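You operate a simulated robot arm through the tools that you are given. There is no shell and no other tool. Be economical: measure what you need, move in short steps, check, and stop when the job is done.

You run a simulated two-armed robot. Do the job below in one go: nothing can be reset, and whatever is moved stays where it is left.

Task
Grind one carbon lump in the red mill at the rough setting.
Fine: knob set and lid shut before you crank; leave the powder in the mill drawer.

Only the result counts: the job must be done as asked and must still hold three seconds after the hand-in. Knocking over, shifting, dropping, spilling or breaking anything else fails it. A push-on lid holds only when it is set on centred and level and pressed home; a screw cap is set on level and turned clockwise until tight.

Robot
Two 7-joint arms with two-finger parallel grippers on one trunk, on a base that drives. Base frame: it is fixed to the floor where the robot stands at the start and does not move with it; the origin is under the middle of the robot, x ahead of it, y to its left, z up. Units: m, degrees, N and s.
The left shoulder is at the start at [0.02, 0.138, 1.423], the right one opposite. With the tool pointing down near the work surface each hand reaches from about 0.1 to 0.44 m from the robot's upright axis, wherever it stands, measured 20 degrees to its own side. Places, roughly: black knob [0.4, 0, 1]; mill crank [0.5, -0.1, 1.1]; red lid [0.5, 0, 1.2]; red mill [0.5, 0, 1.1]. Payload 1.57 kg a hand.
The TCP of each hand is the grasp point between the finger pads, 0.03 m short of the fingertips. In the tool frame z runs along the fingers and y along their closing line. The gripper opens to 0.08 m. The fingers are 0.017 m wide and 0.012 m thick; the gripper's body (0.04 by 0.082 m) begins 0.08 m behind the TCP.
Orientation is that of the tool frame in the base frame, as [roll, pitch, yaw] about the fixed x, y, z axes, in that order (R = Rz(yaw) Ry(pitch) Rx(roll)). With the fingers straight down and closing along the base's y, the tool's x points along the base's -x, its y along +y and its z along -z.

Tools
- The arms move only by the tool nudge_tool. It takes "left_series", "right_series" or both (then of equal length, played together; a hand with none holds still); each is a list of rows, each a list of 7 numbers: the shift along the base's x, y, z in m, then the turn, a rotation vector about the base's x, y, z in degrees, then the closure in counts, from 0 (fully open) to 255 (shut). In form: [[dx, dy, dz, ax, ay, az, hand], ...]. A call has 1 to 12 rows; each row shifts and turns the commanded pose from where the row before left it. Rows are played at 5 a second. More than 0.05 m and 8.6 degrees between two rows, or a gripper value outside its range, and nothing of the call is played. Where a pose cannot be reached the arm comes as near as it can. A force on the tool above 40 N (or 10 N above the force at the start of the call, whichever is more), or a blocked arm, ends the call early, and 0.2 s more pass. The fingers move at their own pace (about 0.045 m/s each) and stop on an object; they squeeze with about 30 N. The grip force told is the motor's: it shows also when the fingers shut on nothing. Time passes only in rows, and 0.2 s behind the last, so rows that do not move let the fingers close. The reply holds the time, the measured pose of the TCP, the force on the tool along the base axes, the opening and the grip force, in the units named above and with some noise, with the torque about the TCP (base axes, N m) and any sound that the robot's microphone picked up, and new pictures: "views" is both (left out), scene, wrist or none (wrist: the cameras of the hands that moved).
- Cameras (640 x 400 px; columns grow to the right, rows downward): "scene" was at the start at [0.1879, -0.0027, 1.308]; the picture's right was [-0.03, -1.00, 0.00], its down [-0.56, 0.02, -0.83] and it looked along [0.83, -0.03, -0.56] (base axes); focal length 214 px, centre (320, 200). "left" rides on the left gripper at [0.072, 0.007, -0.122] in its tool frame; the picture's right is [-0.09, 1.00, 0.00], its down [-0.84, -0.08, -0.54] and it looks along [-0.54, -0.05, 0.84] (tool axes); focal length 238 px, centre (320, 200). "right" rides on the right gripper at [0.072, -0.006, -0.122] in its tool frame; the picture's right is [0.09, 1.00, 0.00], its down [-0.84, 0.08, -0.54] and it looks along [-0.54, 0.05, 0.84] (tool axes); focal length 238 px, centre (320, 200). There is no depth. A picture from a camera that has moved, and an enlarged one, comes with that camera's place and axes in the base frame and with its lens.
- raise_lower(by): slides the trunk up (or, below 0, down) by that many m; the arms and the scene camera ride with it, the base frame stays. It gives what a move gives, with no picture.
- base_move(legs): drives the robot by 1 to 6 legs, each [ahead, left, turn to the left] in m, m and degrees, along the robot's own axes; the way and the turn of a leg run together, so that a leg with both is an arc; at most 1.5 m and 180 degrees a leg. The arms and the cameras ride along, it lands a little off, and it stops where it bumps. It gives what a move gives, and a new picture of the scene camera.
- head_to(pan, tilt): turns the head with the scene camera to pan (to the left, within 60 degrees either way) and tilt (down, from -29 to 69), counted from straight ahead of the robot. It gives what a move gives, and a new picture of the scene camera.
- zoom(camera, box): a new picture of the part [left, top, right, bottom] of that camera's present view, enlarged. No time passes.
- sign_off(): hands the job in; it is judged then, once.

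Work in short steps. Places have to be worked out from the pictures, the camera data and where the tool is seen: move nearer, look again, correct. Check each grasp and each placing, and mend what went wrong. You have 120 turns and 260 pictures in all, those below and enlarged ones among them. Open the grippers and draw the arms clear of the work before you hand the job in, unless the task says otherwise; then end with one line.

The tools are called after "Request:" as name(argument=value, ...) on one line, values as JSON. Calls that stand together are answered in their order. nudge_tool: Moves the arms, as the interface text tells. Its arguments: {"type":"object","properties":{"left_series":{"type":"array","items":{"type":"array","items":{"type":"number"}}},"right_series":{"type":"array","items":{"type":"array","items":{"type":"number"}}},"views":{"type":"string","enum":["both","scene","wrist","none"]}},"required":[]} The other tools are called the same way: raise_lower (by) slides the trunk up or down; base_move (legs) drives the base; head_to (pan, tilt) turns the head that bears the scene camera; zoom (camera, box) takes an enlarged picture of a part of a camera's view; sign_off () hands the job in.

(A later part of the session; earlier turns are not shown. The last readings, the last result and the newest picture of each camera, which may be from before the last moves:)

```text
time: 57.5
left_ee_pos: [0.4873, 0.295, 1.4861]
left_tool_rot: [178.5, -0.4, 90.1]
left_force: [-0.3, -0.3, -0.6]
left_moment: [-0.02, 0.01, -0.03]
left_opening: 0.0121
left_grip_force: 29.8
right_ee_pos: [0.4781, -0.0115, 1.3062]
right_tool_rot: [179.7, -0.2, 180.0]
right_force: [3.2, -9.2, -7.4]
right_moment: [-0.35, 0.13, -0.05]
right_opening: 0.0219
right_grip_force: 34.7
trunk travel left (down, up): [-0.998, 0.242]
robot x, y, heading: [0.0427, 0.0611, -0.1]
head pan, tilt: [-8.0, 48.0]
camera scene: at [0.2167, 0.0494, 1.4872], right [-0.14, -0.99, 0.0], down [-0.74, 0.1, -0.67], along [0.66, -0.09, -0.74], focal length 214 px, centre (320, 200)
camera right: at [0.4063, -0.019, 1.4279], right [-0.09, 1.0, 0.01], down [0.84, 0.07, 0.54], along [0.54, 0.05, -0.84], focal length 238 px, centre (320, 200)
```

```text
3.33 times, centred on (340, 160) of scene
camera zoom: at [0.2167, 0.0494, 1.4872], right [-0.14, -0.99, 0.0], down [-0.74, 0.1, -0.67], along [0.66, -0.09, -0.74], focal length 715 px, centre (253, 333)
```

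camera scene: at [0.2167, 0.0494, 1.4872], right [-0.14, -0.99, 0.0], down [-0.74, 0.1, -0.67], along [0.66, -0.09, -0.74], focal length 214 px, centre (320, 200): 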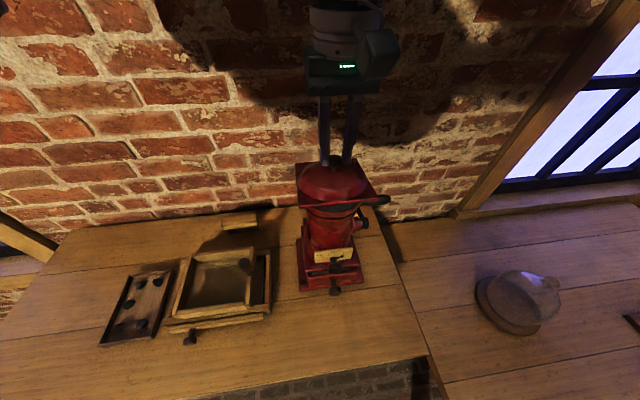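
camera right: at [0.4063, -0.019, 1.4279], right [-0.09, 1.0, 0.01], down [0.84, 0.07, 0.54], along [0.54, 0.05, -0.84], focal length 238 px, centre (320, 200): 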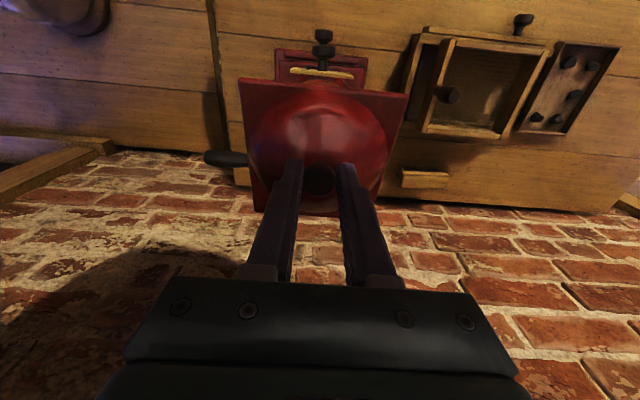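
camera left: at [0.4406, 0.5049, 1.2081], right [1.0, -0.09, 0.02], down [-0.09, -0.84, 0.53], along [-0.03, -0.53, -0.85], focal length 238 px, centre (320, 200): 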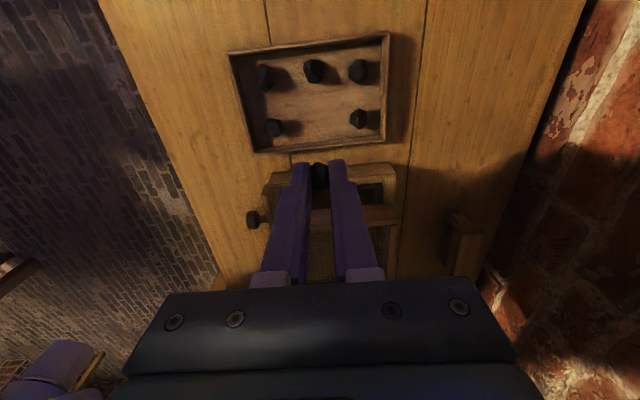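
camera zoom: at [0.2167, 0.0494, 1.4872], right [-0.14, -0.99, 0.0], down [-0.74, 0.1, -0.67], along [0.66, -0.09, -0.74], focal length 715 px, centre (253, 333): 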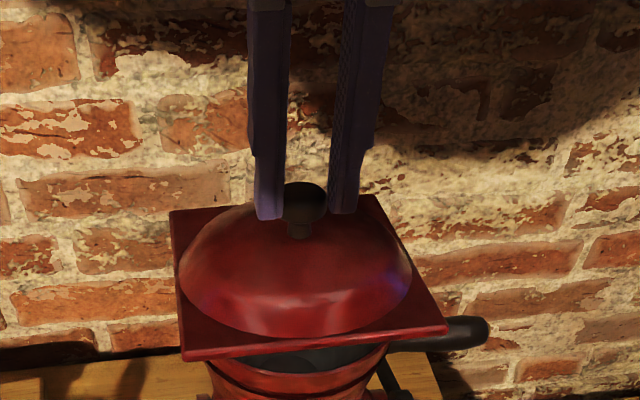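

The front of the lid rose while its back edge stayed put, so it is either hinged at the rear or cocked. I'll zoom in before doing more.

Request:
zoom(camera="right", box=[220, 60, 420, 220])

Request:
zoom(camera="left", box=[220, 150, 420, 400])

Request:
zoom(camera="scene", box=[290, 150, 400, 220])

```text
2.50 times, centred on (320, 140) of right
camera zoom: at [0.4063, -0.019, 1.4279], right [-0.09, 1.0, 0.01], down [0.84, 0.07, 0.54], along [0.54, 0.05, -0.84], focal length 596 px, centre (320, 350)
```

zoom: 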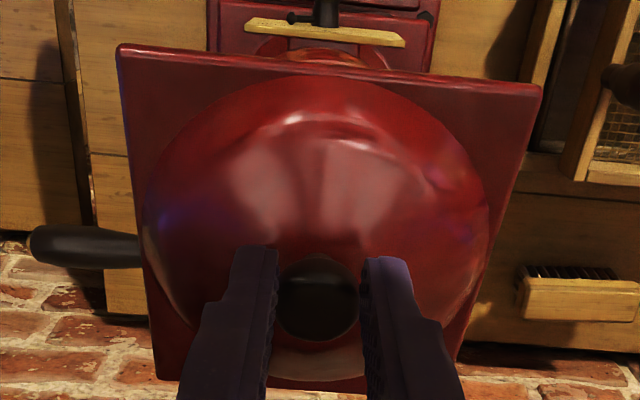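

```text
1.60 times, centred on (320, 275) of left
camera zoom: at [0.4897, 0.365, 1.6076], right [1.0, -0.09, 0.02], down [-0.09, -0.84, 0.53], along [-0.03, -0.53, -0.85], focal length 381 px, centre (320, 80)
```

zoom: 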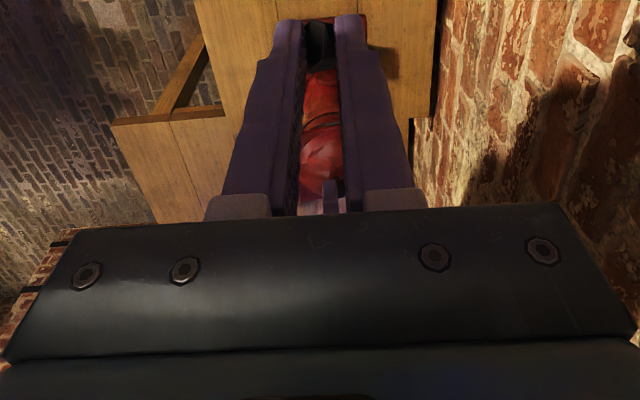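

```text
5.71 times, centred on (345, 185) of scene
camera zoom: at [0.2167, 0.0494, 1.4872], right [-0.14, -0.99, 0.0], down [-0.74, 0.1, -0.67], along [0.66, -0.09, -0.74], focal length 1226 px, centre (177, 286)
```

zoom: 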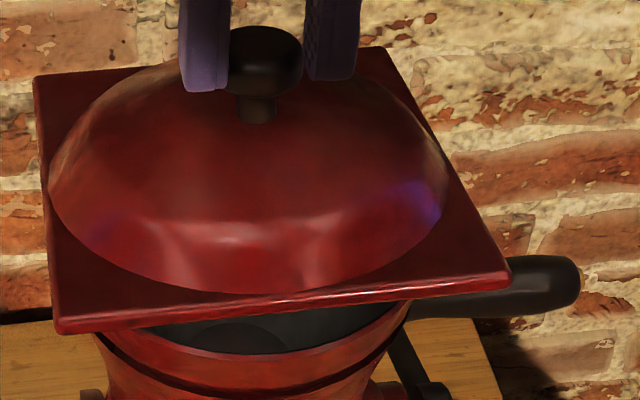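

The lid is hinged at the rear (flange about 0.12 m wide, hinge near x 0.54, z 1.21), so it must swing up rather than lift off. The hinge axis is parallel to the pinch axis, so the knob can pivot between the pads while the TCP follows the arc. I'll lower it, regrip, and adjust the trunk for more forward reach.

Request:
nudge_tool(right_series=[[0, 0, -0.008, 0, 0, 0, 255], [0, 0, -0.008, 0, 0, 0, 255], [0, 0, -0.006, 0, 0, 0, 255], [0, 0, 0, 0, 0, 0, 120], [0, 0, 0, 0, 0, 0, 120], [0, 0, -0.003, 0, 0, 0, 120], [0, 0, 0, 0, 0, 0, 255], [0, 0, 0, 0, 0, 0, 255], [0, 0, 0, 0, 0, 0, 255]], views="scene")

Request:
zoom(camera="scene", box=[290, 140, 400, 220])

```text
time: 57.9
left_ee_pos: [0.4871, 0.2945, 1.4866]
left_tool_rot: [178.7, -0.4, 90.1]
left_force: [-0.2, 0.8, 0.2]
left_moment: [-0.01, -0.02, 0.0]
left_opening: 0.0122
left_grip_force: 29.4
right_ee_pos: [0.478, -0.0111, 1.3054]
right_tool_rot: [179.8, -0.4, 180.0]
right_force: [-9.2, -5.1, 14.1]
right_moment: [-0.28, -0.47, 0.01]
right_opening: 0.0223
right_grip_force: 35.2
trunk travel left (down, up): [-0.998, 0.242]
robot x, y, heading: [0.0374, 0.0612, 0.3]
head pan, tilt: [-8.0, 48.0]
stopped in row 1 (right hand): the force on the tool passed its limit at 45 N (the readings are from after the stop); the commanded pose is now the measured one
camera scene: at [0.2165, 0.0493, 1.4875], right [-0.14, -0.99, 0.0], down [-0.74, 0.1, -0.67], along [0.66, -0.09, -0.74], focal length 214 px, centre (320, 200)
```

scene: 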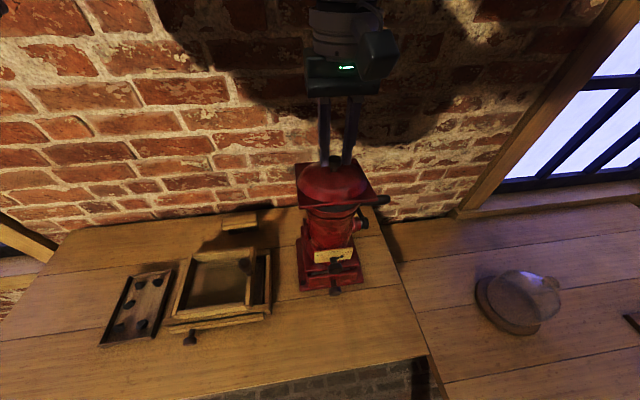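

```text
5.00 times, centred on (345, 180) of scene
camera zoom: at [0.2165, 0.0493, 1.4875], right [-0.14, -0.99, 0.0], down [-0.74, 0.1, -0.67], along [0.66, -0.09, -0.74], focal length 1072 px, centre (195, 300)
```

zoom: 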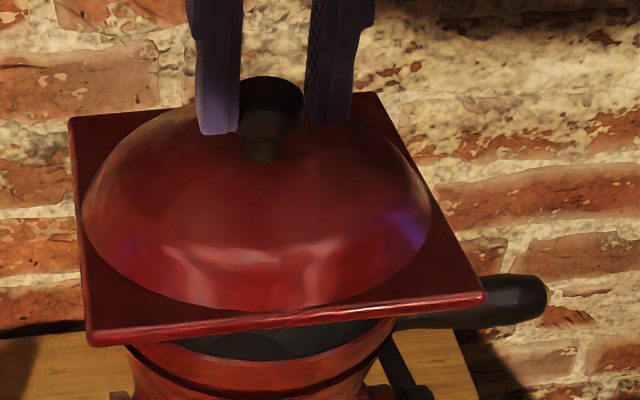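

Pushing down jams because the knob has swung behind the pads. I'll ease the grip so the lid settles the last 10° shut, then regrip lower.

Request:
nudge_tool(right_series=[[0, 0, 0, 0, 0, 0, 150], [0, 0, 0, 0, 0, 0, 110], [0, 0, 0, 0, 0, 0, 110], [0.002, 0, -0.008, 0, 0, 0, 110], [0, 0, -0.008, 0, 0, 0, 110], [0, 0, -0.008, 0, 0, 0, 110], [0, 0, 0, 0, 0, 0, 110]], views="scene")

Request:
zoom(camera="scene", box=[290, 140, 400, 220])

```text
time: 59.5
left_ee_pos: [0.4874, 0.2943, 1.4862]
left_tool_rot: [178.6, -0.6, 90.1]
left_force: [0.5, -0.3, 0.2]
left_moment: [-0.03, 0.0, 0.04]
left_opening: 0.0121
left_grip_force: 29.4
right_ee_pos: [0.4797, -0.0093, 1.2811]
right_tool_rot: [179.5, -0.4, 179.9]
right_force: [0.2, 0.3, -1.1]
right_moment: [-0.02, -0.01, -0.01]
right_opening: 0.0456
right_grip_force: 0.1
trunk travel left (down, up): [-0.998, 0.242]
robot x, y, heading: [0.0405, 0.0638, -0.1]
head pan, tilt: [-8.0, 48.0]
camera scene: at [0.2165, 0.0498, 1.4871], right [-0.14, -0.99, 0.0], down [-0.74, 0.1, -0.67], along [0.66, -0.09, -0.74], focal length 214 px, centre (320, 200)
```

scene: 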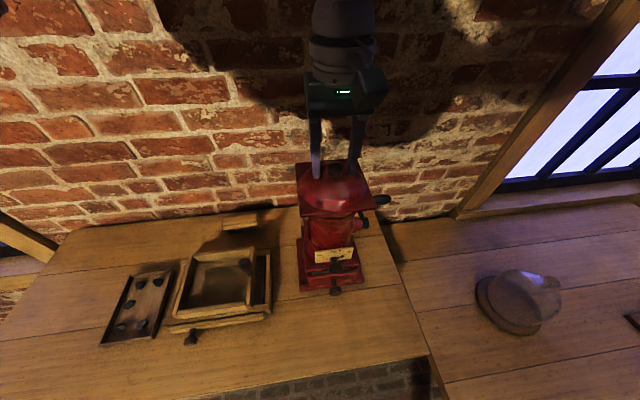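

```text
5.00 times, centred on (345, 180) of scene
camera zoom: at [0.2165, 0.0498, 1.4871], right [-0.14, -0.99, 0.0], down [-0.74, 0.1, -0.67], along [0.66, -0.09, -0.74], focal length 1072 px, centre (195, 300)
```

zoom: 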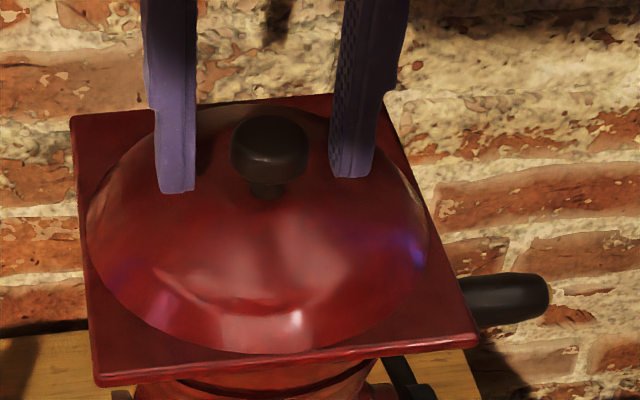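

The lid is shut again. Swinging it open needs about 0.1 m more forward reach, so I'll look down to see how much room the base has to the table edge.

Request:
head_to(pan=0, tilt=69)

```text
time: 60.3
left_ee_pos: [0.4863, 0.2937, 1.4848]
left_tool_rot: [178.6, -0.5, 90.0]
left_force: [0.3, -0.2, -0.1]
left_moment: [-0.01, 0.02, -0.03]
left_opening: 0.0118
left_grip_force: 28.6
right_ee_pos: [0.4799, -0.0091, 1.2814]
right_tool_rot: [179.6, -0.4, -179.9]
right_force: [0.1, 0.2, -0.2]
right_moment: [-0.03, 0.02, 0.0]
right_opening: 0.0458
right_grip_force: 0.0
trunk travel left (down, up): [-0.998, 0.242]
robot x, y, heading: [0.0378, 0.0596, -0.0]
head pan, tilt: [0.0, 68.8]
camera scene: at [0.1944, 0.0607, 1.4625], right [0.0, -1.0, 0.0], down [-0.93, 0.0, -0.36], along [0.36, 0.0, -0.93], focal length 214 px, centre (320, 200)
```

scene: 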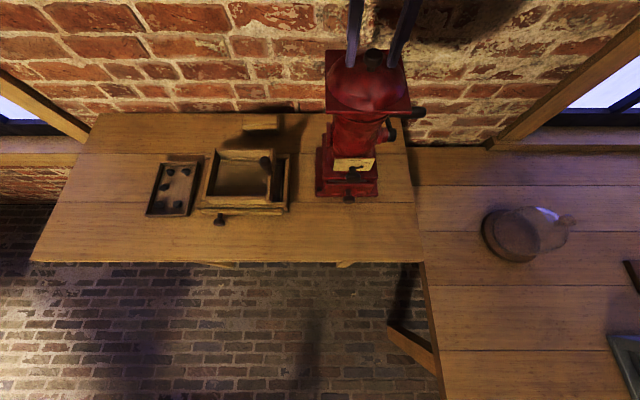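

The base isn't in view and the floor ahead is clear, with the table edge at x 0.24. I'll raise the right hand off the knob and creep forward 0.08 m.

Request:
nudge_tool(right_series=[[0, 0, 0.02, 0, 0, 0, 110], [0, 0, 0.03, 0, 0, 0, 110], [0, 0, 0.03, 0, 0, 0, 110], [0, 0, 0, 0, 0, 0, 110]], views="none")

Request:
base_move(legs=[[0.08, 0, 0]])

Request:
raise_lower(by=-0.08)

```text
time: 61.3
left_ee_pos: [0.4875, 0.294, 1.4861]
left_tool_rot: [178.5, -0.5, 90.1]
left_force: [0.1, 0.7, -0.4]
left_moment: [-0.01, 0.0, 0.02]
left_opening: 0.0121
left_grip_force: 29.5
right_ee_pos: [0.4772, -0.01, 1.3613]
right_tool_rot: [179.5, -0.4, -179.9]
right_force: [-0.1, -1.1, -0.2]
right_moment: [0.02, 0.02, 0.02]
right_opening: 0.0453
right_grip_force: 0.1
trunk travel left (down, up): [-0.998, 0.242]
robot x, y, heading: [0.0386, 0.0626, 0.3]
head pan, tilt: [0.0, 68.8]
```

```text
time: 62.4
left_ee_pos: [0.5656, 0.2961, 1.4849]
left_tool_rot: [178.6, -0.6, 90.2]
left_force: [0.5, -0.9, 0.4]
left_moment: [-0.01, 0.01, 0.01]
left_opening: 0.0122
left_grip_force: 29.5
right_ee_pos: [0.5584, -0.0091, 1.3615]
right_tool_rot: [179.5, -0.4, -179.9]
right_force: [0.4, -0.9, -0.4]
right_moment: [-0.02, -0.01, 0.0]
right_opening: 0.0455
right_grip_force: 0.2
trunk travel left (down, up): [-0.998, 0.242]
robot x, y, heading: [0.1157, 0.0609, 0.1]
head pan, tilt: [0.0, 68.8]
camera scene: at [0.2738, 0.0612, 1.4624], right [0.0, -1.0, 0.0], down [-0.93, 0.0, -0.36], along [0.36, 0.0, -0.93], focal length 214 px, centre (320, 200)
```

scene: 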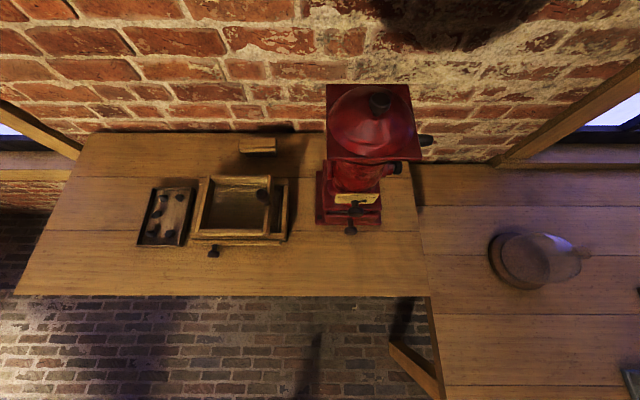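

```text
time: 63.5
left_ee_pos: [0.5654, 0.2963, 1.4051]
left_tool_rot: [178.5, -0.4, 90.3]
left_force: [-0.7, 0.6, -0.1]
left_moment: [-0.02, 0.01, -0.01]
left_opening: 0.0124
left_grip_force: 29.1
right_ee_pos: [0.559, -0.0079, 1.2821]
right_tool_rot: [179.5, -0.3, -179.8]
right_force: [-0.9, 0.4, 0.6]
right_moment: [0.05, -0.02, 0.0]
right_opening: 0.0455
right_grip_force: 0.0
trunk travel left (down, up): [-0.918, 0.322]
robot x, y, heading: [0.1129, 0.0612, 0.1]
head pan, tilt: [0.0, 68.8]
```

The drive went through without a bump. The right hand now straddles behind the knob at the right height, so I'll slide back 8 cm around it and grip.

Request:
nudge_tool(right_series=[[-0.01, -0.003, 0.004, 0, 0, 0, 110], [-0.02, 0, 0, 0, 0, 0, 110], [-0.02, 0, 0, 0, 0, 0, 110], [-0.02, 0, 0, 0, 0, 0, 110], [-0.01, 0, 0, 0, 0, 0, 110], [0, 0, -0.004, 0, 0, 0, 110], [0, 0, -0.002, 0, 0, 0, 110]], views="both")

Request:
zoom(camera="scene", box=[310, 60, 450, 180])

```text
time: 65.2
left_ee_pos: [0.5668, 0.2957, 1.4055]
left_tool_rot: [178.6, -0.4, 90.2]
left_force: [-0.3, -0.4, 0.6]
left_moment: [-0.05, 0.0, -0.01]
left_opening: 0.0121
left_grip_force: 29.0
right_ee_pos: [0.479, -0.011, 1.2782]
right_tool_rot: [179.6, -0.4, -179.9]
right_force: [1.1, -0.2, -0.1]
right_moment: [0.02, 0.0, -0.02]
right_opening: 0.0453
right_grip_force: 0.1
trunk travel left (down, up): [-0.918, 0.322]
robot x, y, heading: [0.1195, 0.0585, -0.1]
head pan, tilt: [0.0, 68.8]
camera scene: at [0.2738, 0.0612, 1.3824], right [0.0, -1.0, 0.0], down [-0.93, 0.0, -0.36], along [0.36, 0.0, -0.93], focal length 214 px, centre (320, 200)
camera right: at [0.4074, -0.0188, 1.4004], right [-0.09, 1.0, 0.01], down [0.84, 0.08, 0.54], along [0.53, 0.06, -0.84], focal length 238 px, centre (320, 200)
```

scene: 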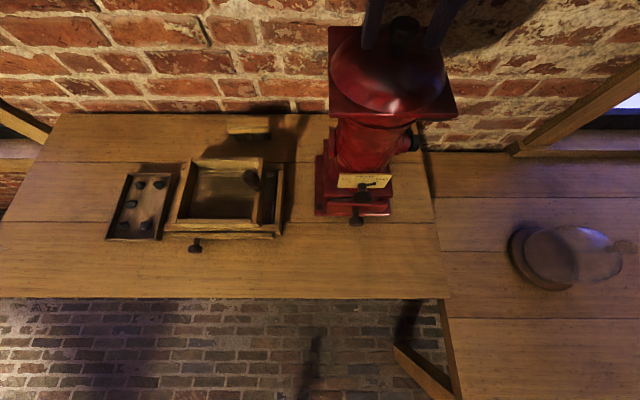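
right: 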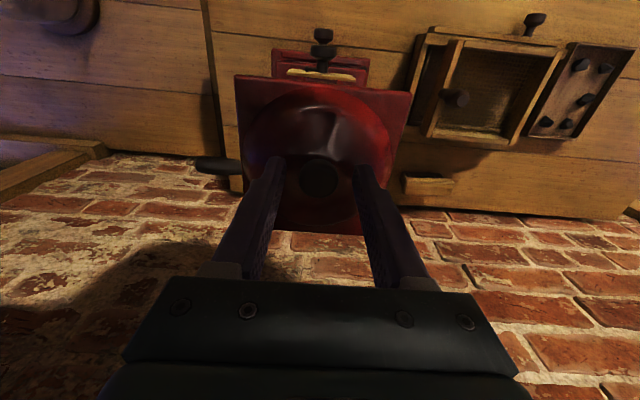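

```text
3.33 times, centred on (380, 120) of scene
camera zoom: at [0.2738, 0.0612, 1.3824], right [0.0, -1.0, 0.0], down [-0.93, 0.0, -0.36], along [0.36, 0.0, -0.93], focal length 715 px, centre (120, 467)
```

zoom: 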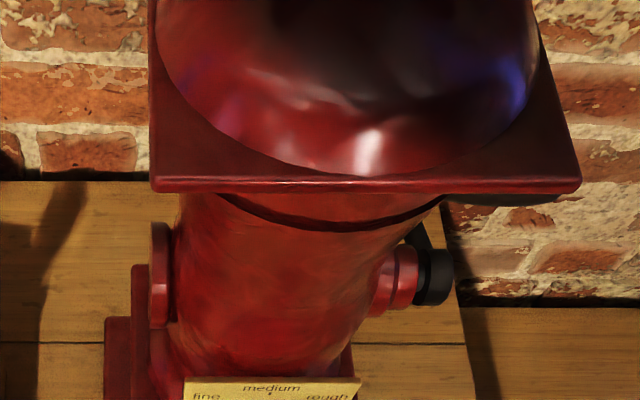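

I'll grip the knob and begin the opening arc (first 24°) with the tool upright, and move the head back for a view.

Request:
nudge_tool(right_series=[[0, 0, 0, 0, 0, 0, 200], [0, 0, 0, 0, 0, 0, 255], [0, 0, 0, 0, 0, 0, 255], [0, 0, 0, 0, 0, 0, 255], [0.004, 0, 0.004, 0, 0, 0, 255], [0.004, 0, 0.004, 0, 0, 0, 255], [0.0045, 0, 0.0035, 0, 0, 0, 255], [0.0045, 0, 0.0035, 0, 0, 0, 255], [0.005, 0, 0.003, 0, 0, 0, 255], [0.005, 0, 0.003, 0, 0, 0, 255], [0, 0, 0, 0, 0, 0, 255]], views="wrist")

Request:
head_to(pan=-10, tilt=30)

```text
time: 67.5
left_ee_pos: [0.5651, 0.2945, 1.4043]
left_tool_rot: [178.8, -0.4, 90.2]
left_force: [0.3, -0.1, 0.0]
left_moment: [0.0, 0.0, -0.03]
left_opening: 0.0121
left_grip_force: 29.3
right_ee_pos: [0.5034, -0.0113, 1.2988]
right_tool_rot: [179.7, -0.9, -179.9]
right_force: [-18.4, -7.2, 4.4]
right_moment: [-0.07, 1.25, 0.01]
right_opening: 0.0249
right_grip_force: 36.5
trunk travel left (down, up): [-0.918, 0.322]
robot x, y, heading: [0.1182, 0.0627, 0.0]
head pan, tilt: [0.0, 68.8]
camera right: at [0.433, -0.0193, 1.4213], right [-0.09, 1.0, 0.01], down [0.84, 0.08, 0.53], along [0.53, 0.06, -0.85], focal length 238 px, centre (320, 200)
```

right: 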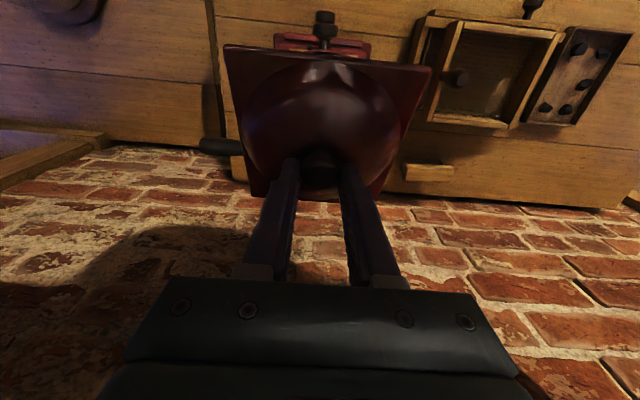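

```text
time: 68.6
left_ee_pos: [0.5645, 0.2948, 1.4043]
left_tool_rot: [178.7, -0.5, 90.2]
left_force: [0.4, 0.1, 0.7]
left_moment: [0.03, 0.02, -0.01]
left_opening: 0.0123
left_grip_force: 29.5
right_ee_pos: [0.5035, -0.0114, 1.3]
right_tool_rot: [179.7, -0.8, -179.8]
right_force: [-16.1, -6.5, 4.2]
right_moment: [-0.14, 1.15, 0.05]
right_opening: 0.0254
right_grip_force: 36.8
trunk travel left (down, up): [-0.918, 0.322]
robot x, y, heading: [0.117, 0.0662, 0.3]
head pan, tilt: [-10.0, 30.0]
camera scene: at [0.3061, 0.0453, 1.4335], right [-0.17, -0.99, 0.0], down [-0.5, 0.08, -0.86], along [0.85, -0.15, -0.5], focal length 214 px, centre (320, 200)
```

scene: 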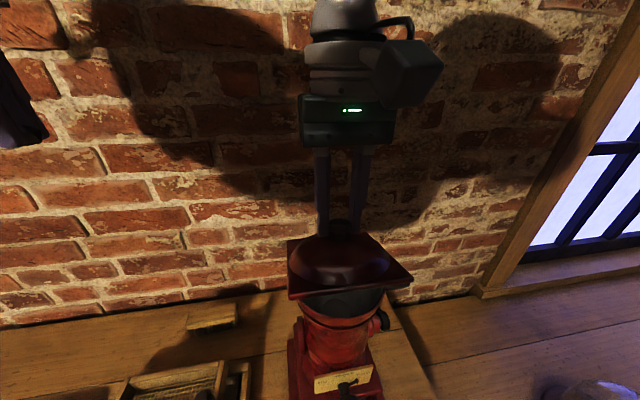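

The lid is rising with the pinch, as intended. I'll continue the arc to about 48°, tilting the tool slightly to relieve the torque.

Request:
nudge_tool(right_series=[[0.006, 0, 0.002, 0, 3, 0, 255], [0.006, 0, 0.002, 0, 3, 0, 255], [0.0065, 0, 0.0013, 0, 3, 0, 255], [0.0065, 0, 0.0013, 0, 3, 0, 255], [0.0065, 0, 0.0005, 0, 3, 0, 255], [0.0065, 0, 0.0005, 0, 3, 0, 255], [0, 0, 0, 0, 0, 0, 255]], views="both")

```text
time: 70.0
left_ee_pos: [0.5655, 0.2968, 1.4054]
left_tool_rot: [178.7, -0.5, 90.5]
left_force: [0.1, -0.4, 0.5]
left_moment: [0.01, -0.01, 0.0]
left_opening: 0.0122
left_grip_force: 29.0
right_ee_pos: [0.5228, -0.011, 1.3083]
right_tool_rot: [178.5, -17.5, -179.2]
right_force: [6.3, 8.8, -11.2]
right_moment: [0.25, -0.24, -0.23]
right_opening: 0.0252
right_grip_force: 35.9
right hand out of reach, approached as far as the arm can: row 5, 6
trunk travel left (down, up): [-0.918, 0.322]
robot x, y, heading: [0.1189, 0.0631, 0.3]
head pan, tilt: [-10.0, 30.0]
stopped in row 7 (right hand): the force on the tool passed its limit at 42 N (the readings are from after the stop); the commanded pose is now the measured one
camera scene: at [0.3076, 0.0472, 1.4336], right [-0.17, -0.99, 0.0], down [-0.49, 0.09, -0.87], along [0.85, -0.15, -0.5], focal length 214 px, centre (320, 200)
camera right: at [0.4904, -0.0224, 1.4452], right [-0.09, 0.99, 0.05], down [0.96, 0.08, 0.27], along [0.26, 0.08, -0.96], focal length 238 px, centre (320, 200)
```

scene: 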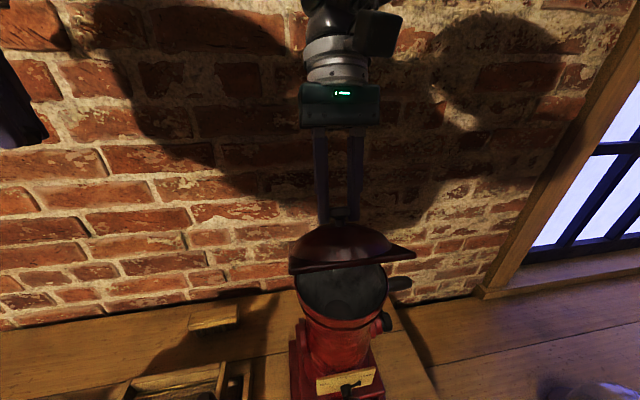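
right: 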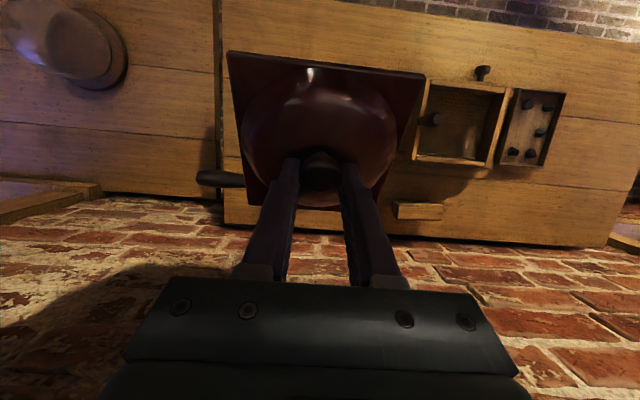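

The lid is roughly 35–40° open and the hopper inside looks empty. The tilt ran out of reach, so I'll bring the tool back upright while carrying on along the arc.

Request:
nudge_tool(right_series=[[0.003, 0, 0.001, 0, -3, 0, 255], [0.0045, 0, 0.001, 0, -3, 0, 255], [0.0045, 0, 0.0006, 0, -3, 0, 255], [0.0045, 0, 0.0006, 0, -3, 0, 255], [0.0046, 0, 0, 0, -3, 0, 255], [0.0046, 0, 0, 0, -2, 0, 255], [0, 0, 0, 0, 0, 0, 255]], views="scene")

```text
time: 71.6
left_ee_pos: [0.5667, 0.2963, 1.4052]
left_tool_rot: [178.6, -0.5, 90.2]
left_force: [0.0, -0.3, 1.0]
left_moment: [-0.01, 0.01, -0.03]
left_opening: 0.0125
left_grip_force: 28.9
right_ee_pos: [0.5491, -0.0144, 1.3135]
right_tool_rot: [178.9, -0.5, -179.5]
right_force: [-0.1, 0.6, -0.1]
right_moment: [0.0, -0.01, 0.0]
right_opening: 0.0
right_grip_force: 21.3
trunk travel left (down, up): [-0.918, 0.322]
robot x, y, heading: [0.1191, 0.0603, 0.1]
head pan, tilt: [-10.0, 30.0]
camera scene: at [0.3077, 0.0463, 1.4338], right [-0.17, -0.99, 0.0], down [-0.49, 0.08, -0.87], along [0.85, -0.15, -0.5], focal length 214 px, centre (320, 200)
```

scene: 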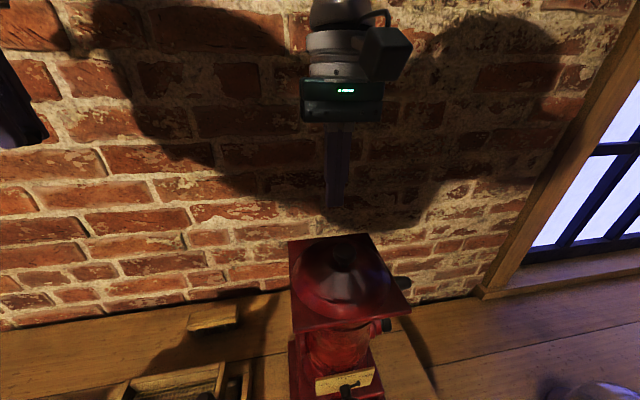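

The grip slipped and the lid dropped shut with no harm done. Re-measuring the flange puts the hinge nearer (0.55, 1.22), so the arc should be steeper at the start. I'll reopen, return over the knob and regrip.

Request:
nudge_tool(right_series=[[0, 0, 0.005, 0, 0, 0, 110], [-0.02, 0.001, 0, 0, 0, 0, 110], [-0.02, 0.001, 0, 0, 0, 0, 110], [-0.02, 0.001, 0, 0, 0, 0, 110], [-0.01, 0, -0.01, 0, 0, 0, 110], [0, 0, -0.02, 0, 0, 0, 110], [0, 0, -0.01, 0, 0, 0, 110], [0, 0, -0.001, 0, 0, 0, 110]], views="both")

Request:
zoom(camera="scene", box=[270, 180, 430, 320])

```text
time: 73.4
left_ee_pos: [0.567, 0.2969, 1.4062]
left_tool_rot: [178.6, -0.6, 90.3]
left_force: [0.6, -0.2, -0.3]
left_moment: [0.0, -0.02, -0.02]
left_opening: 0.012
left_grip_force: 28.7
right_ee_pos: [0.4786, -0.0099, 1.2762]
right_tool_rot: [179.0, -0.6, -179.4]
right_force: [-0.4, 0.3, -0.7]
right_moment: [0.0, -0.01, 0.0]
right_opening: 0.0457
right_grip_force: 0.1
trunk travel left (down, up): [-0.918, 0.322]
robot x, y, heading: [0.1185, 0.06, 0.6]
head pan, tilt: [-10.0, 30.0]
camera scene: at [0.3076, 0.0465, 1.4339], right [-0.17, -0.99, 0.0], down [-0.49, 0.08, -0.87], along [0.85, -0.15, -0.5], focal length 214 px, centre (320, 200)
camera right: at [0.4074, -0.0209, 1.3979], right [-0.1, 0.99, 0.02], down [0.84, 0.08, 0.53], along [0.53, 0.07, -0.84], focal length 238 px, centre (320, 200)
```

scene: 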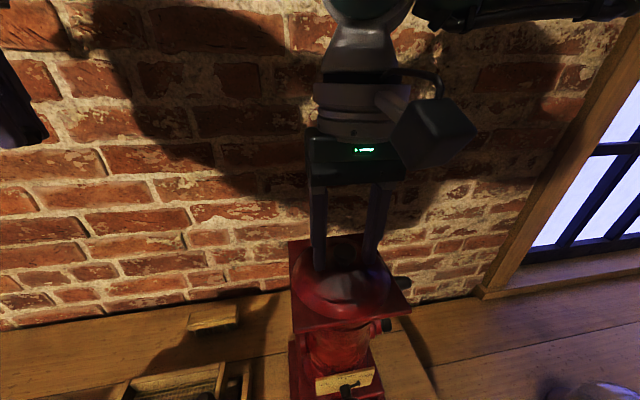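
right: 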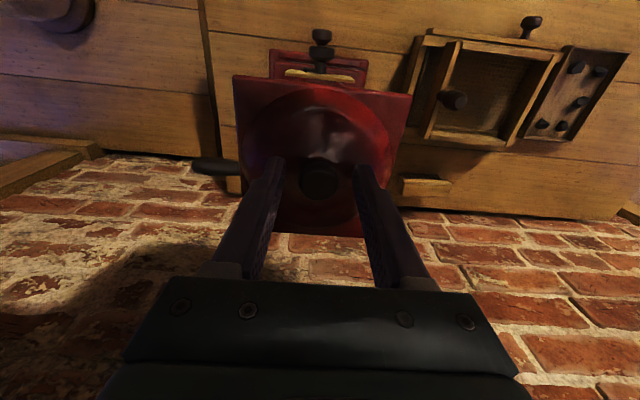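

```text
2.86 times, centred on (350, 250) of scene
camera zoom: at [0.3076, 0.0465, 1.4339], right [-0.17, -0.99, 0.0], down [-0.49, 0.08, -0.87], along [0.85, -0.15, -0.5], focal length 613 px, centre (234, 57)
```

zoom: 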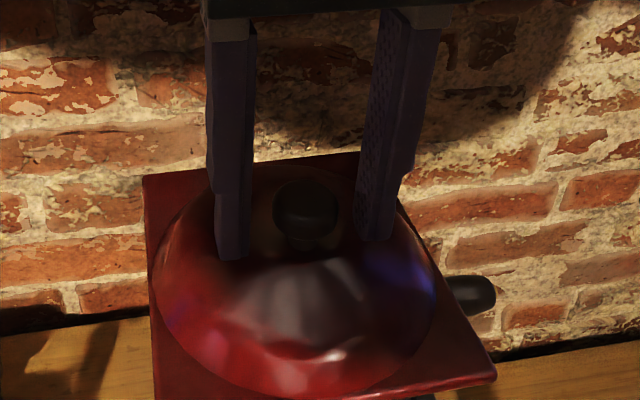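

I'll grip and follow the corrected arc to about 32°, tool upright.

Request:
nudge_tool(right_series=[[0, 0, 0, 0, 0, 0, 200], [0, 0, 0, 0, 0, 0, 255], [0, 0, 0, 0, 0, 0, 255], [0.0032, 0, 0.0048, 0, 0, 0, 255], [0.0033, 0, 0.0047, 0, 0, 0, 255], [0.0039, 0, 0.0042, 0, 0, 0, 255], [0.0039, 0, 0.0042, 0, 0, 0, 255], [0.0044, 0, 0.0037, 0, 0, 0, 255], [0.0045, 0, 0.0036, 0, 0, 0, 255], [0.0049, 0, 0.003, 0, 0, 0, 255], [0.0049, 0, 0.003, 0, 0, 0, 255], [0, 0, 0, 0, 0, 0, 255]], views="both")

```text
time: 76.0
left_ee_pos: [0.5656, 0.2972, 1.4036]
left_tool_rot: [178.8, -0.4, 90.3]
left_force: [0.7, 0.4, -0.5]
left_moment: [-0.05, -0.01, 0.02]
left_opening: 0.0122
left_grip_force: 29.9
right_ee_pos: [0.5092, -0.0107, 1.3076]
right_tool_rot: [179.2, -0.8, -179.3]
right_force: [-14.6, -7.2, 2.0]
right_moment: [-0.09, 1.24, 0.05]
right_opening: 0.0251
right_grip_force: 36.5
trunk travel left (down, up): [-0.918, 0.322]
robot x, y, heading: [0.1189, 0.0618, 0.4]
head pan, tilt: [-10.0, 30.0]
camera scene: at [0.3068, 0.046, 1.4336], right [-0.17, -0.99, 0.0], down [-0.49, 0.08, -0.87], along [0.85, -0.15, -0.5], focal length 214 px, centre (320, 200)
camera right: at [0.439, -0.0213, 1.4296], right [-0.1, 0.99, 0.02], down [0.84, 0.08, 0.53], along [0.53, 0.07, -0.85], focal length 238 px, centre (320, 200)
```

scene: 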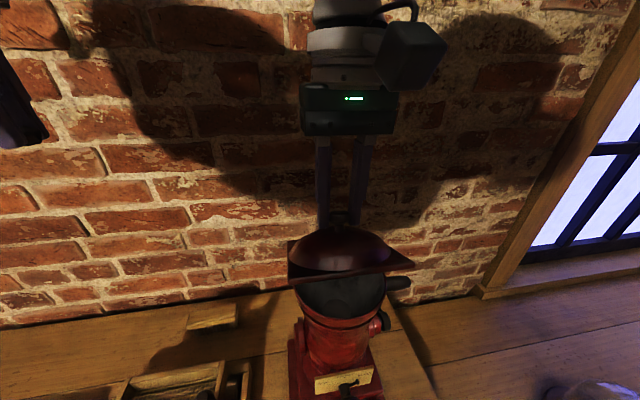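
right: 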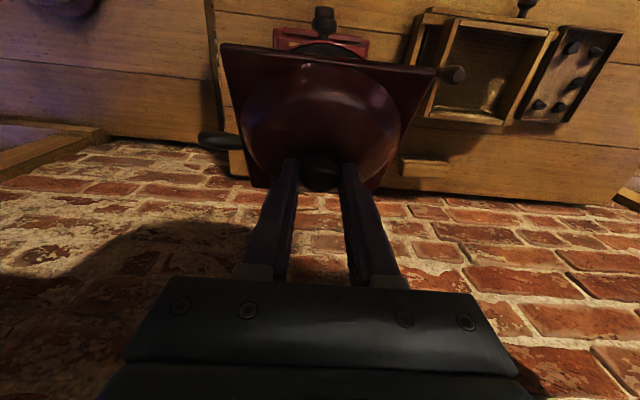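

The lid is at about 32° and steady. I'll continue on the arc to about 64°.

Request:
nudge_tool(right_series=[[0.0053, 0, 0.0023, 0, 0, 0, 255], [0.0053, 0, 0.0023, 0, 0, 0, 255], [0.0055, 0, 0.0016, 0, 0, 0, 255], [0.0056, 0, 0.0015, 0, 0, 0, 255], [0.0057, 0, 0.0008, 0, 0, 0, 255], [0.0057, 0, 0.0007, 0, 0, 0, 255], [0.0057, 0, 0, 0, 0, 0, 255], [0.0057, 0, -0.0002, 0, 0, 0, 255], [0, 0, 0, 0, 0, 0, 255]], views="both")

```text
time: 78.0
left_ee_pos: [0.5663, 0.2962, 1.4052]
left_tool_rot: [178.5, -0.6, 90.3]
left_force: [0.0, 0.0, 0.5]
left_moment: [0.01, -0.01, -0.01]
left_opening: 0.0124
left_grip_force: 28.7
right_ee_pos: [0.5564, -0.011, 1.3176]
right_tool_rot: [179.0, -0.3, -179.4]
right_force: [-5.3, -2.4, 9.1]
right_moment: [-0.06, 0.51, -0.04]
right_opening: 0.0245
right_grip_force: 36.7
trunk travel left (down, up): [-0.918, 0.322]
robot x, y, heading: [0.1185, 0.0634, 0.7]
head pan, tilt: [-10.0, 30.0]
camera scene: at [0.3077, 0.0463, 1.4339], right [-0.17, -0.99, 0.0], down [-0.49, 0.08, -0.87], along [0.85, -0.15, -0.5], focal length 214 px, centre (320, 200)
camera right: at [0.4851, -0.0213, 1.4388], right [-0.1, 0.99, 0.02], down [0.84, 0.08, 0.54], along [0.53, 0.07, -0.84], focal length 238 px, centre (320, 200)
```

scene: 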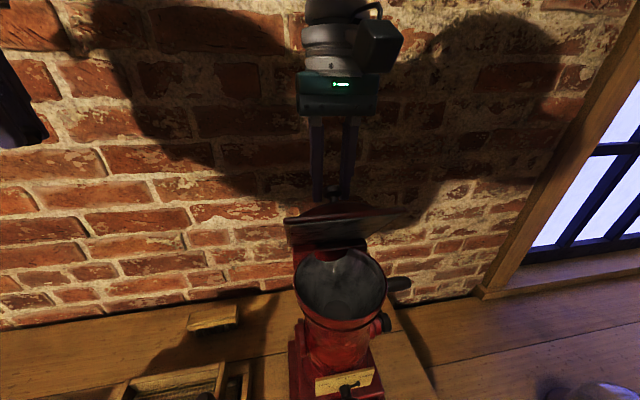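
right: 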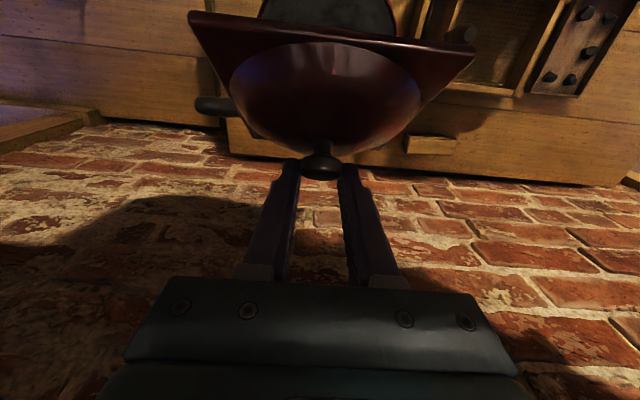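

That worked well; the lid is around 60–65°. I'll continue past vertical.

Request:
nudge_tool(right_series=[[0.0057, 0, -0.0008, 0, 0, 0, 255], [0.0057, 0, -0.0009, 0, 0, 0, 255], [0.0055, 0, -0.0016, 0, 0, 0, 255], [0.0055, 0, -0.0017, 0, 0, 0, 255], [0.0053, 0, -0.0024, 0, 0, 0, 255], [0.0052, 0, -0.0024, 0, 0, 0, 255], [0.0048, 0, -0.003, 0, 0, 0, 255], [0.0048, 0, -0.003, 0, 0, 0, 255], [0, 0, 0, 0, 0, 0, 255]], views="both")

```text
time: 80.0
left_ee_pos: [0.5668, 0.296, 1.4046]
left_tool_rot: [178.7, -0.4, 90.3]
left_force: [0.3, 0.4, -0.1]
left_moment: [0.02, 0.0, 0.02]
left_opening: 0.0124
left_grip_force: 29.5
right_ee_pos: [0.5841, -0.0159, 1.3012]
right_tool_rot: [179.0, -0.6, -179.4]
right_force: [-0.2, 0.2, -0.3]
right_moment: [-0.02, -0.01, -0.01]
right_opening: 0.0
right_grip_force: 21.4
right hand out of reach, approached as far as the arm can: row 6, 7, 8
trunk travel left (down, up): [-0.918, 0.322]
robot x, y, heading: [0.1191, 0.0623, 0.6]
head pan, tilt: [-10.0, 30.0]
camera scene: at [0.3076, 0.0465, 1.4339], right [-0.17, -0.99, 0.0], down [-0.49, 0.08, -0.87], along [0.85, -0.15, -0.5], focal length 214 px, centre (320, 200)
camera right: at [0.5133, -0.0254, 1.4232], right [-0.1, 0.99, 0.02], down [0.84, 0.08, 0.53], along [0.53, 0.07, -0.84], focal length 238 px, centre (320, 200)
```

scene: 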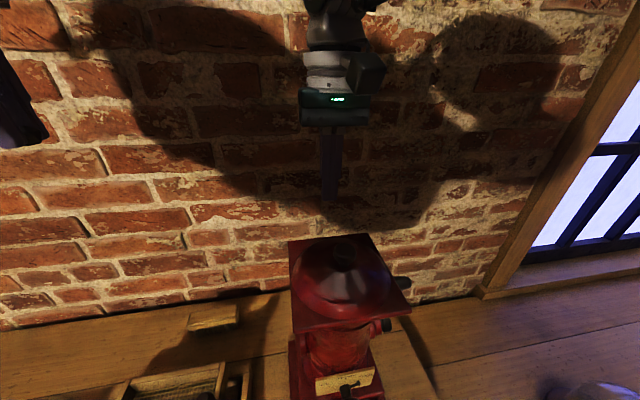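
right: 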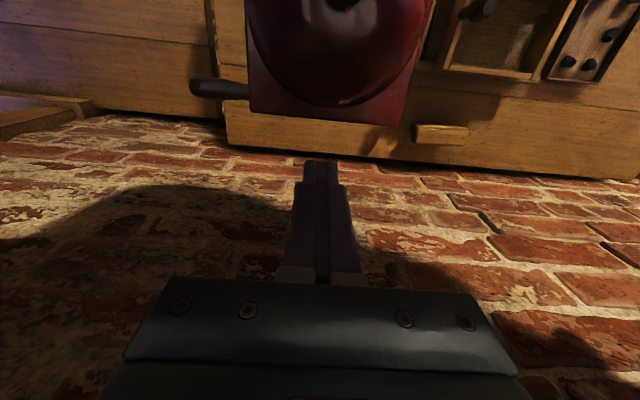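

The lid slipped at about 80° because the reach ran out, and fell shut. Holding it at 65° leaves the hopper fully open, so I'll drop the lump from the left at a tilt while the right hand holds the lid. First I'll pre-place the left hand, tilted 45° to the left.

Request:
nudge_tool(left_series=[[-0.01, -0.01, 0.01, -7.5, 0, 0, 255], [-0.015, -0.01, 0.01, -7.5, 0, 0, 255], [-0.015, -0.02, 0, -7.5, 0, 0, 255], [-0.015, -0.02, 0, -7.5, 0, 0, 255], [-0.015, -0.02, 0, -7.5, 0, 0, 255], [-0.015, -0.02, 0, -7.5, 0, 0, 255], [-0.015, -0.02, 0, 0, 0, 0, 255], [0, 0, 0, 0, 0, 0, 255]], views="both")

```text
time: 81.8
left_ee_pos: [0.4672, 0.1774, 1.4253]
left_tool_rot: [178.9, 44.7, 90.5]
left_force: [0.9, 1.0, 0.2]
left_moment: [-0.03, -0.01, 0.01]
left_opening: 0.0123
left_grip_force: 29.1
right_ee_pos: [0.5846, -0.0161, 1.3032]
right_tool_rot: [179.0, -0.6, -179.3]
right_force: [-0.6, -0.2, -0.5]
right_moment: [0.0, 0.01, 0.0]
right_opening: 0.0002
right_grip_force: 21.4
trunk travel left (down, up): [-0.918, 0.322]
robot x, y, heading: [0.118, 0.0629, 0.3]
head pan, tilt: [-10.0, 30.0]
camera scene: at [0.3076, 0.0465, 1.4339], right [-0.17, -0.99, 0.0], down [-0.49, 0.08, -0.87], along [0.85, -0.15, -0.5], focal length 214 px, centre (320, 200)
camera left: at [0.4683, 0.3133, 1.4614], right [1.0, -0.04, 0.08], down [-0.09, -0.22, 0.97], along [-0.03, -0.97, -0.22], focal length 238 px, centre (320, 200)
```

scene: 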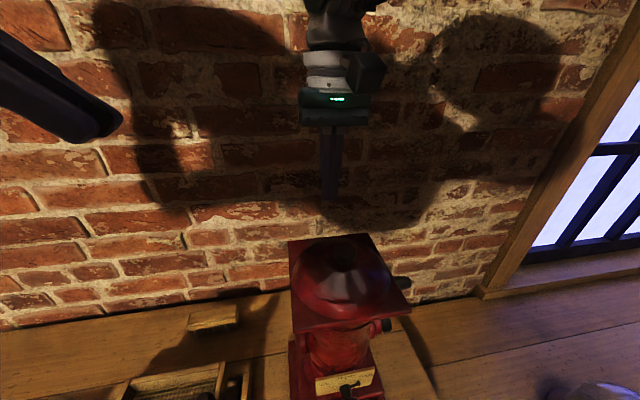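
left: 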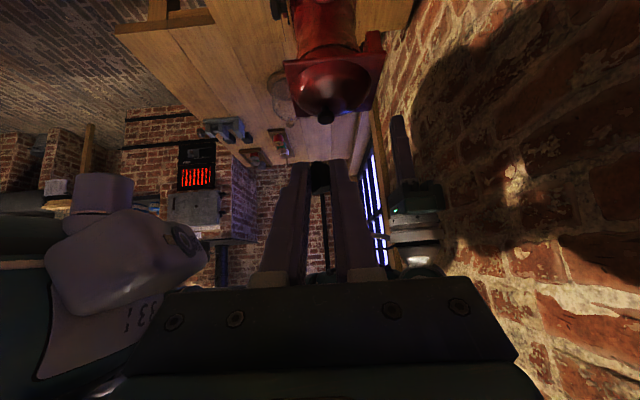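

The lump is still held, and the left camera now gives a side view of the lid. I'll zoom in to check the hinge.

Request:
zoom(camera="left", box=[260, 0, 420, 130])

Request:
nudge_tool(right_series=[[0, 0, 0.02, 0, 0, 0, 110], [-0.03, 0.001, 0, 0, 0, 0, 110], [-0.03, 0.001, 0, 0, 0, 0, 110], [-0.03, 0.001, 0, 0, 0, 0, 110], [-0.016, 0.001, -0.015, 0, 0, 0, 110], [0, 0, -0.02, 0, 0, 0, 110], [0, 0, -0.01, 0, 0, 0, 110], [0, 0, -0.001, 0, 0, 0, 110]], views="wrist")

```text
3.08 times, centred on (340, 65) of left
camera zoom: at [0.4683, 0.3133, 1.4614], right [1.0, -0.04, 0.08], down [-0.09, -0.22, 0.97], along [-0.03, -0.97, -0.22], focal length 733 px, centre (258, 615)
```

zoom: 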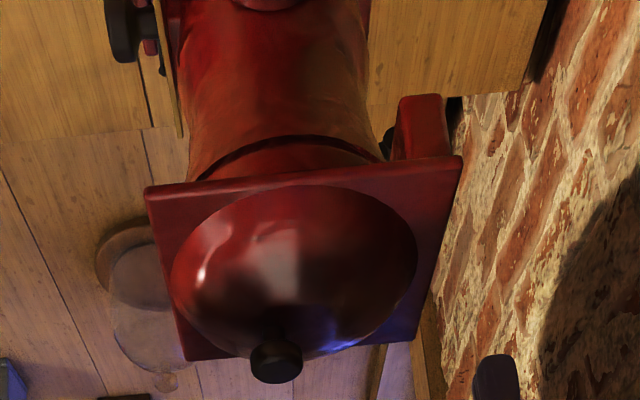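

```text
time: 83.6
left_ee_pos: [0.4671, 0.1761, 1.4262]
left_tool_rot: [178.8, 44.6, 90.4]
left_force: [-0.2, -0.1, -0.4]
left_moment: [-0.01, -0.01, 0.0]
left_opening: 0.0123
left_grip_force: 29.4
right_ee_pos: [0.4784, -0.012, 1.2753]
right_tool_rot: [178.9, -0.6, -179.4]
right_force: [0.1, -1.0, 1.0]
right_moment: [-0.02, 0.01, -0.02]
right_opening: 0.0455
right_grip_force: 0.1
trunk travel left (down, up): [-0.918, 0.322]
robot x, y, heading: [0.1193, 0.0593, 0.3]
head pan, tilt: [-10.0, 30.0]
camera right: at [0.4074, -0.0222, 1.3968], right [-0.1, 0.99, 0.02], down [0.84, 0.08, 0.53], along [0.53, 0.07, -0.84], focal length 238 px, centre (320, 200)
```

right: 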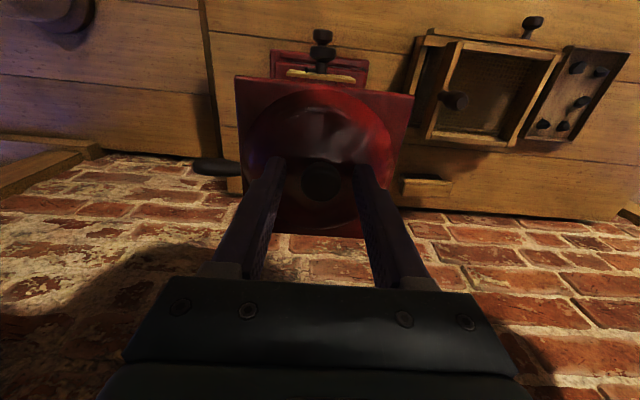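

The hinge bracket at the back is confirmed. I'll regrip the knob and repeat the arc that worked.

Request:
nudge_tool(right_series=[[0, 0, 0, 0, 0, 0, 200], [0, 0, 0, 0, 0, 0, 255], [0, 0, 0, 0, 0, 0, 255], [0.0032, 0, 0.0048, 0, 0, 0, 255], [0.0033, 0, 0.0047, 0, 0, 0, 255], [0.0039, 0, 0.0042, 0, 0, 0, 255], [0.0039, 0, 0.0042, 0, 0, 0, 255], [0.0044, 0, 0.0037, 0, 0, 0, 255], [0.0045, 0, 0.0036, 0, 0, 0, 255], [0.0049, 0, 0.003, 0, 0, 0, 255], [0.0049, 0, 0.003, 0, 0, 0, 255], [0, 0, 0, 0, 0, 0, 255]], views="none")

Request:
nudge_tool(right_series=[[0.0053, 0, 0.0023, 0, 0, 0, 255], [0.0053, 0, 0.0023, 0, 0, 0, 255], [0.0055, 0, 0.0016, 0, 0, 0, 255], [0.0056, 0, 0.0015, 0, 0, 0, 255], [0.0057, 0, 0.0008, 0, 0, 0, 255], [0.0057, 0, 0.0007, 0, 0, 0, 255], [0.0057, 0, 0, 0, 0, 0, 255], [0.0057, 0, -0.0002, 0, 0, 0, 255], [0, 0, 0, 0, 0, 0, 255]], views="both")

Request:
zoom(camera="left", box=[260, 0, 460, 200])

```text
time: 86.2
left_ee_pos: [0.4655, 0.1756, 1.4226]
left_tool_rot: [179.1, 44.7, 90.5]
left_force: [-0.8, 0.1, -0.2]
left_moment: [-0.01, -0.03, 0.01]
left_opening: 0.0122
left_grip_force: 29.0
right_ee_pos: [0.5094, -0.0118, 1.3057]
right_tool_rot: [179.1, -0.9, -179.4]
right_force: [-15.4, -6.8, 2.1]
right_moment: [-0.09, 1.22, 0.02]
right_opening: 0.0253
right_grip_force: 36.5
trunk travel left (down, up): [-0.918, 0.322]
robot x, y, heading: [0.1166, 0.06, 0.2]
head pan, tilt: [-10.0, 30.0]
```

```text
time: 88.2
left_ee_pos: [0.4656, 0.1774, 1.4247]
left_tool_rot: [178.9, 44.6, 90.4]
left_force: [-0.7, -0.8, 0.4]
left_moment: [0.02, -0.02, 0.0]
left_opening: 0.0123
left_grip_force: 29.0
right_ee_pos: [0.5568, -0.0113, 1.3173]
right_tool_rot: [179.0, -0.3, -179.3]
right_force: [-5.9, 2.0, 14.4]
right_moment: [0.01, 0.58, -0.08]
right_opening: 0.024
right_grip_force: 35.6
trunk travel left (down, up): [-0.918, 0.322]
robot x, y, heading: [0.1203, 0.0625, 0.3]
head pan, tilt: [-10.0, 30.0]
camera scene: at [0.3079, 0.0465, 1.4341], right [-0.17, -0.99, 0.0], down [-0.49, 0.08, -0.87], along [0.85, -0.15, -0.5], focal length 214 px, centre (320, 200)
camera right: at [0.4853, -0.0216, 1.4379], right [-0.1, 0.99, 0.02], down [0.84, 0.08, 0.54], along [0.53, 0.07, -0.84], focal length 238 px, centre (320, 200)
```

scene: 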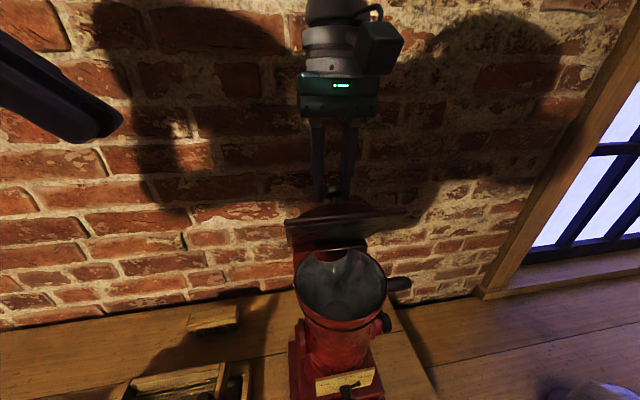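
right: 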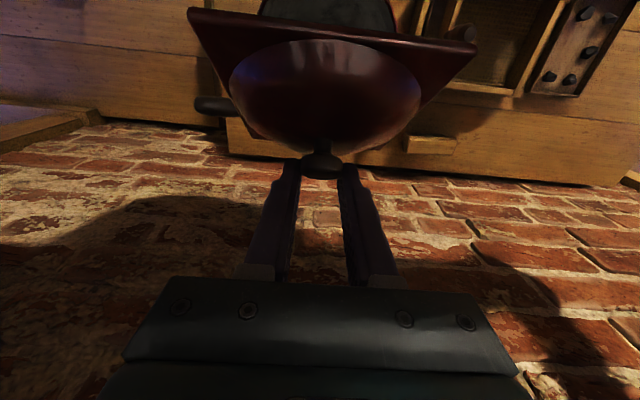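

```text
2.00 times, centred on (360, 100) of left
camera zoom: at [0.4687, 0.3136, 1.4617], right [1.0, -0.05, 0.08], down [-0.09, -0.22, 0.97], along [-0.03, -0.97, -0.22], focal length 477 px, centre (240, 400)
```

zoom: 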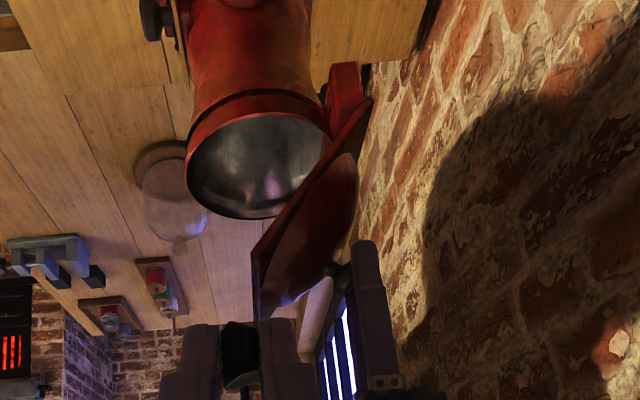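

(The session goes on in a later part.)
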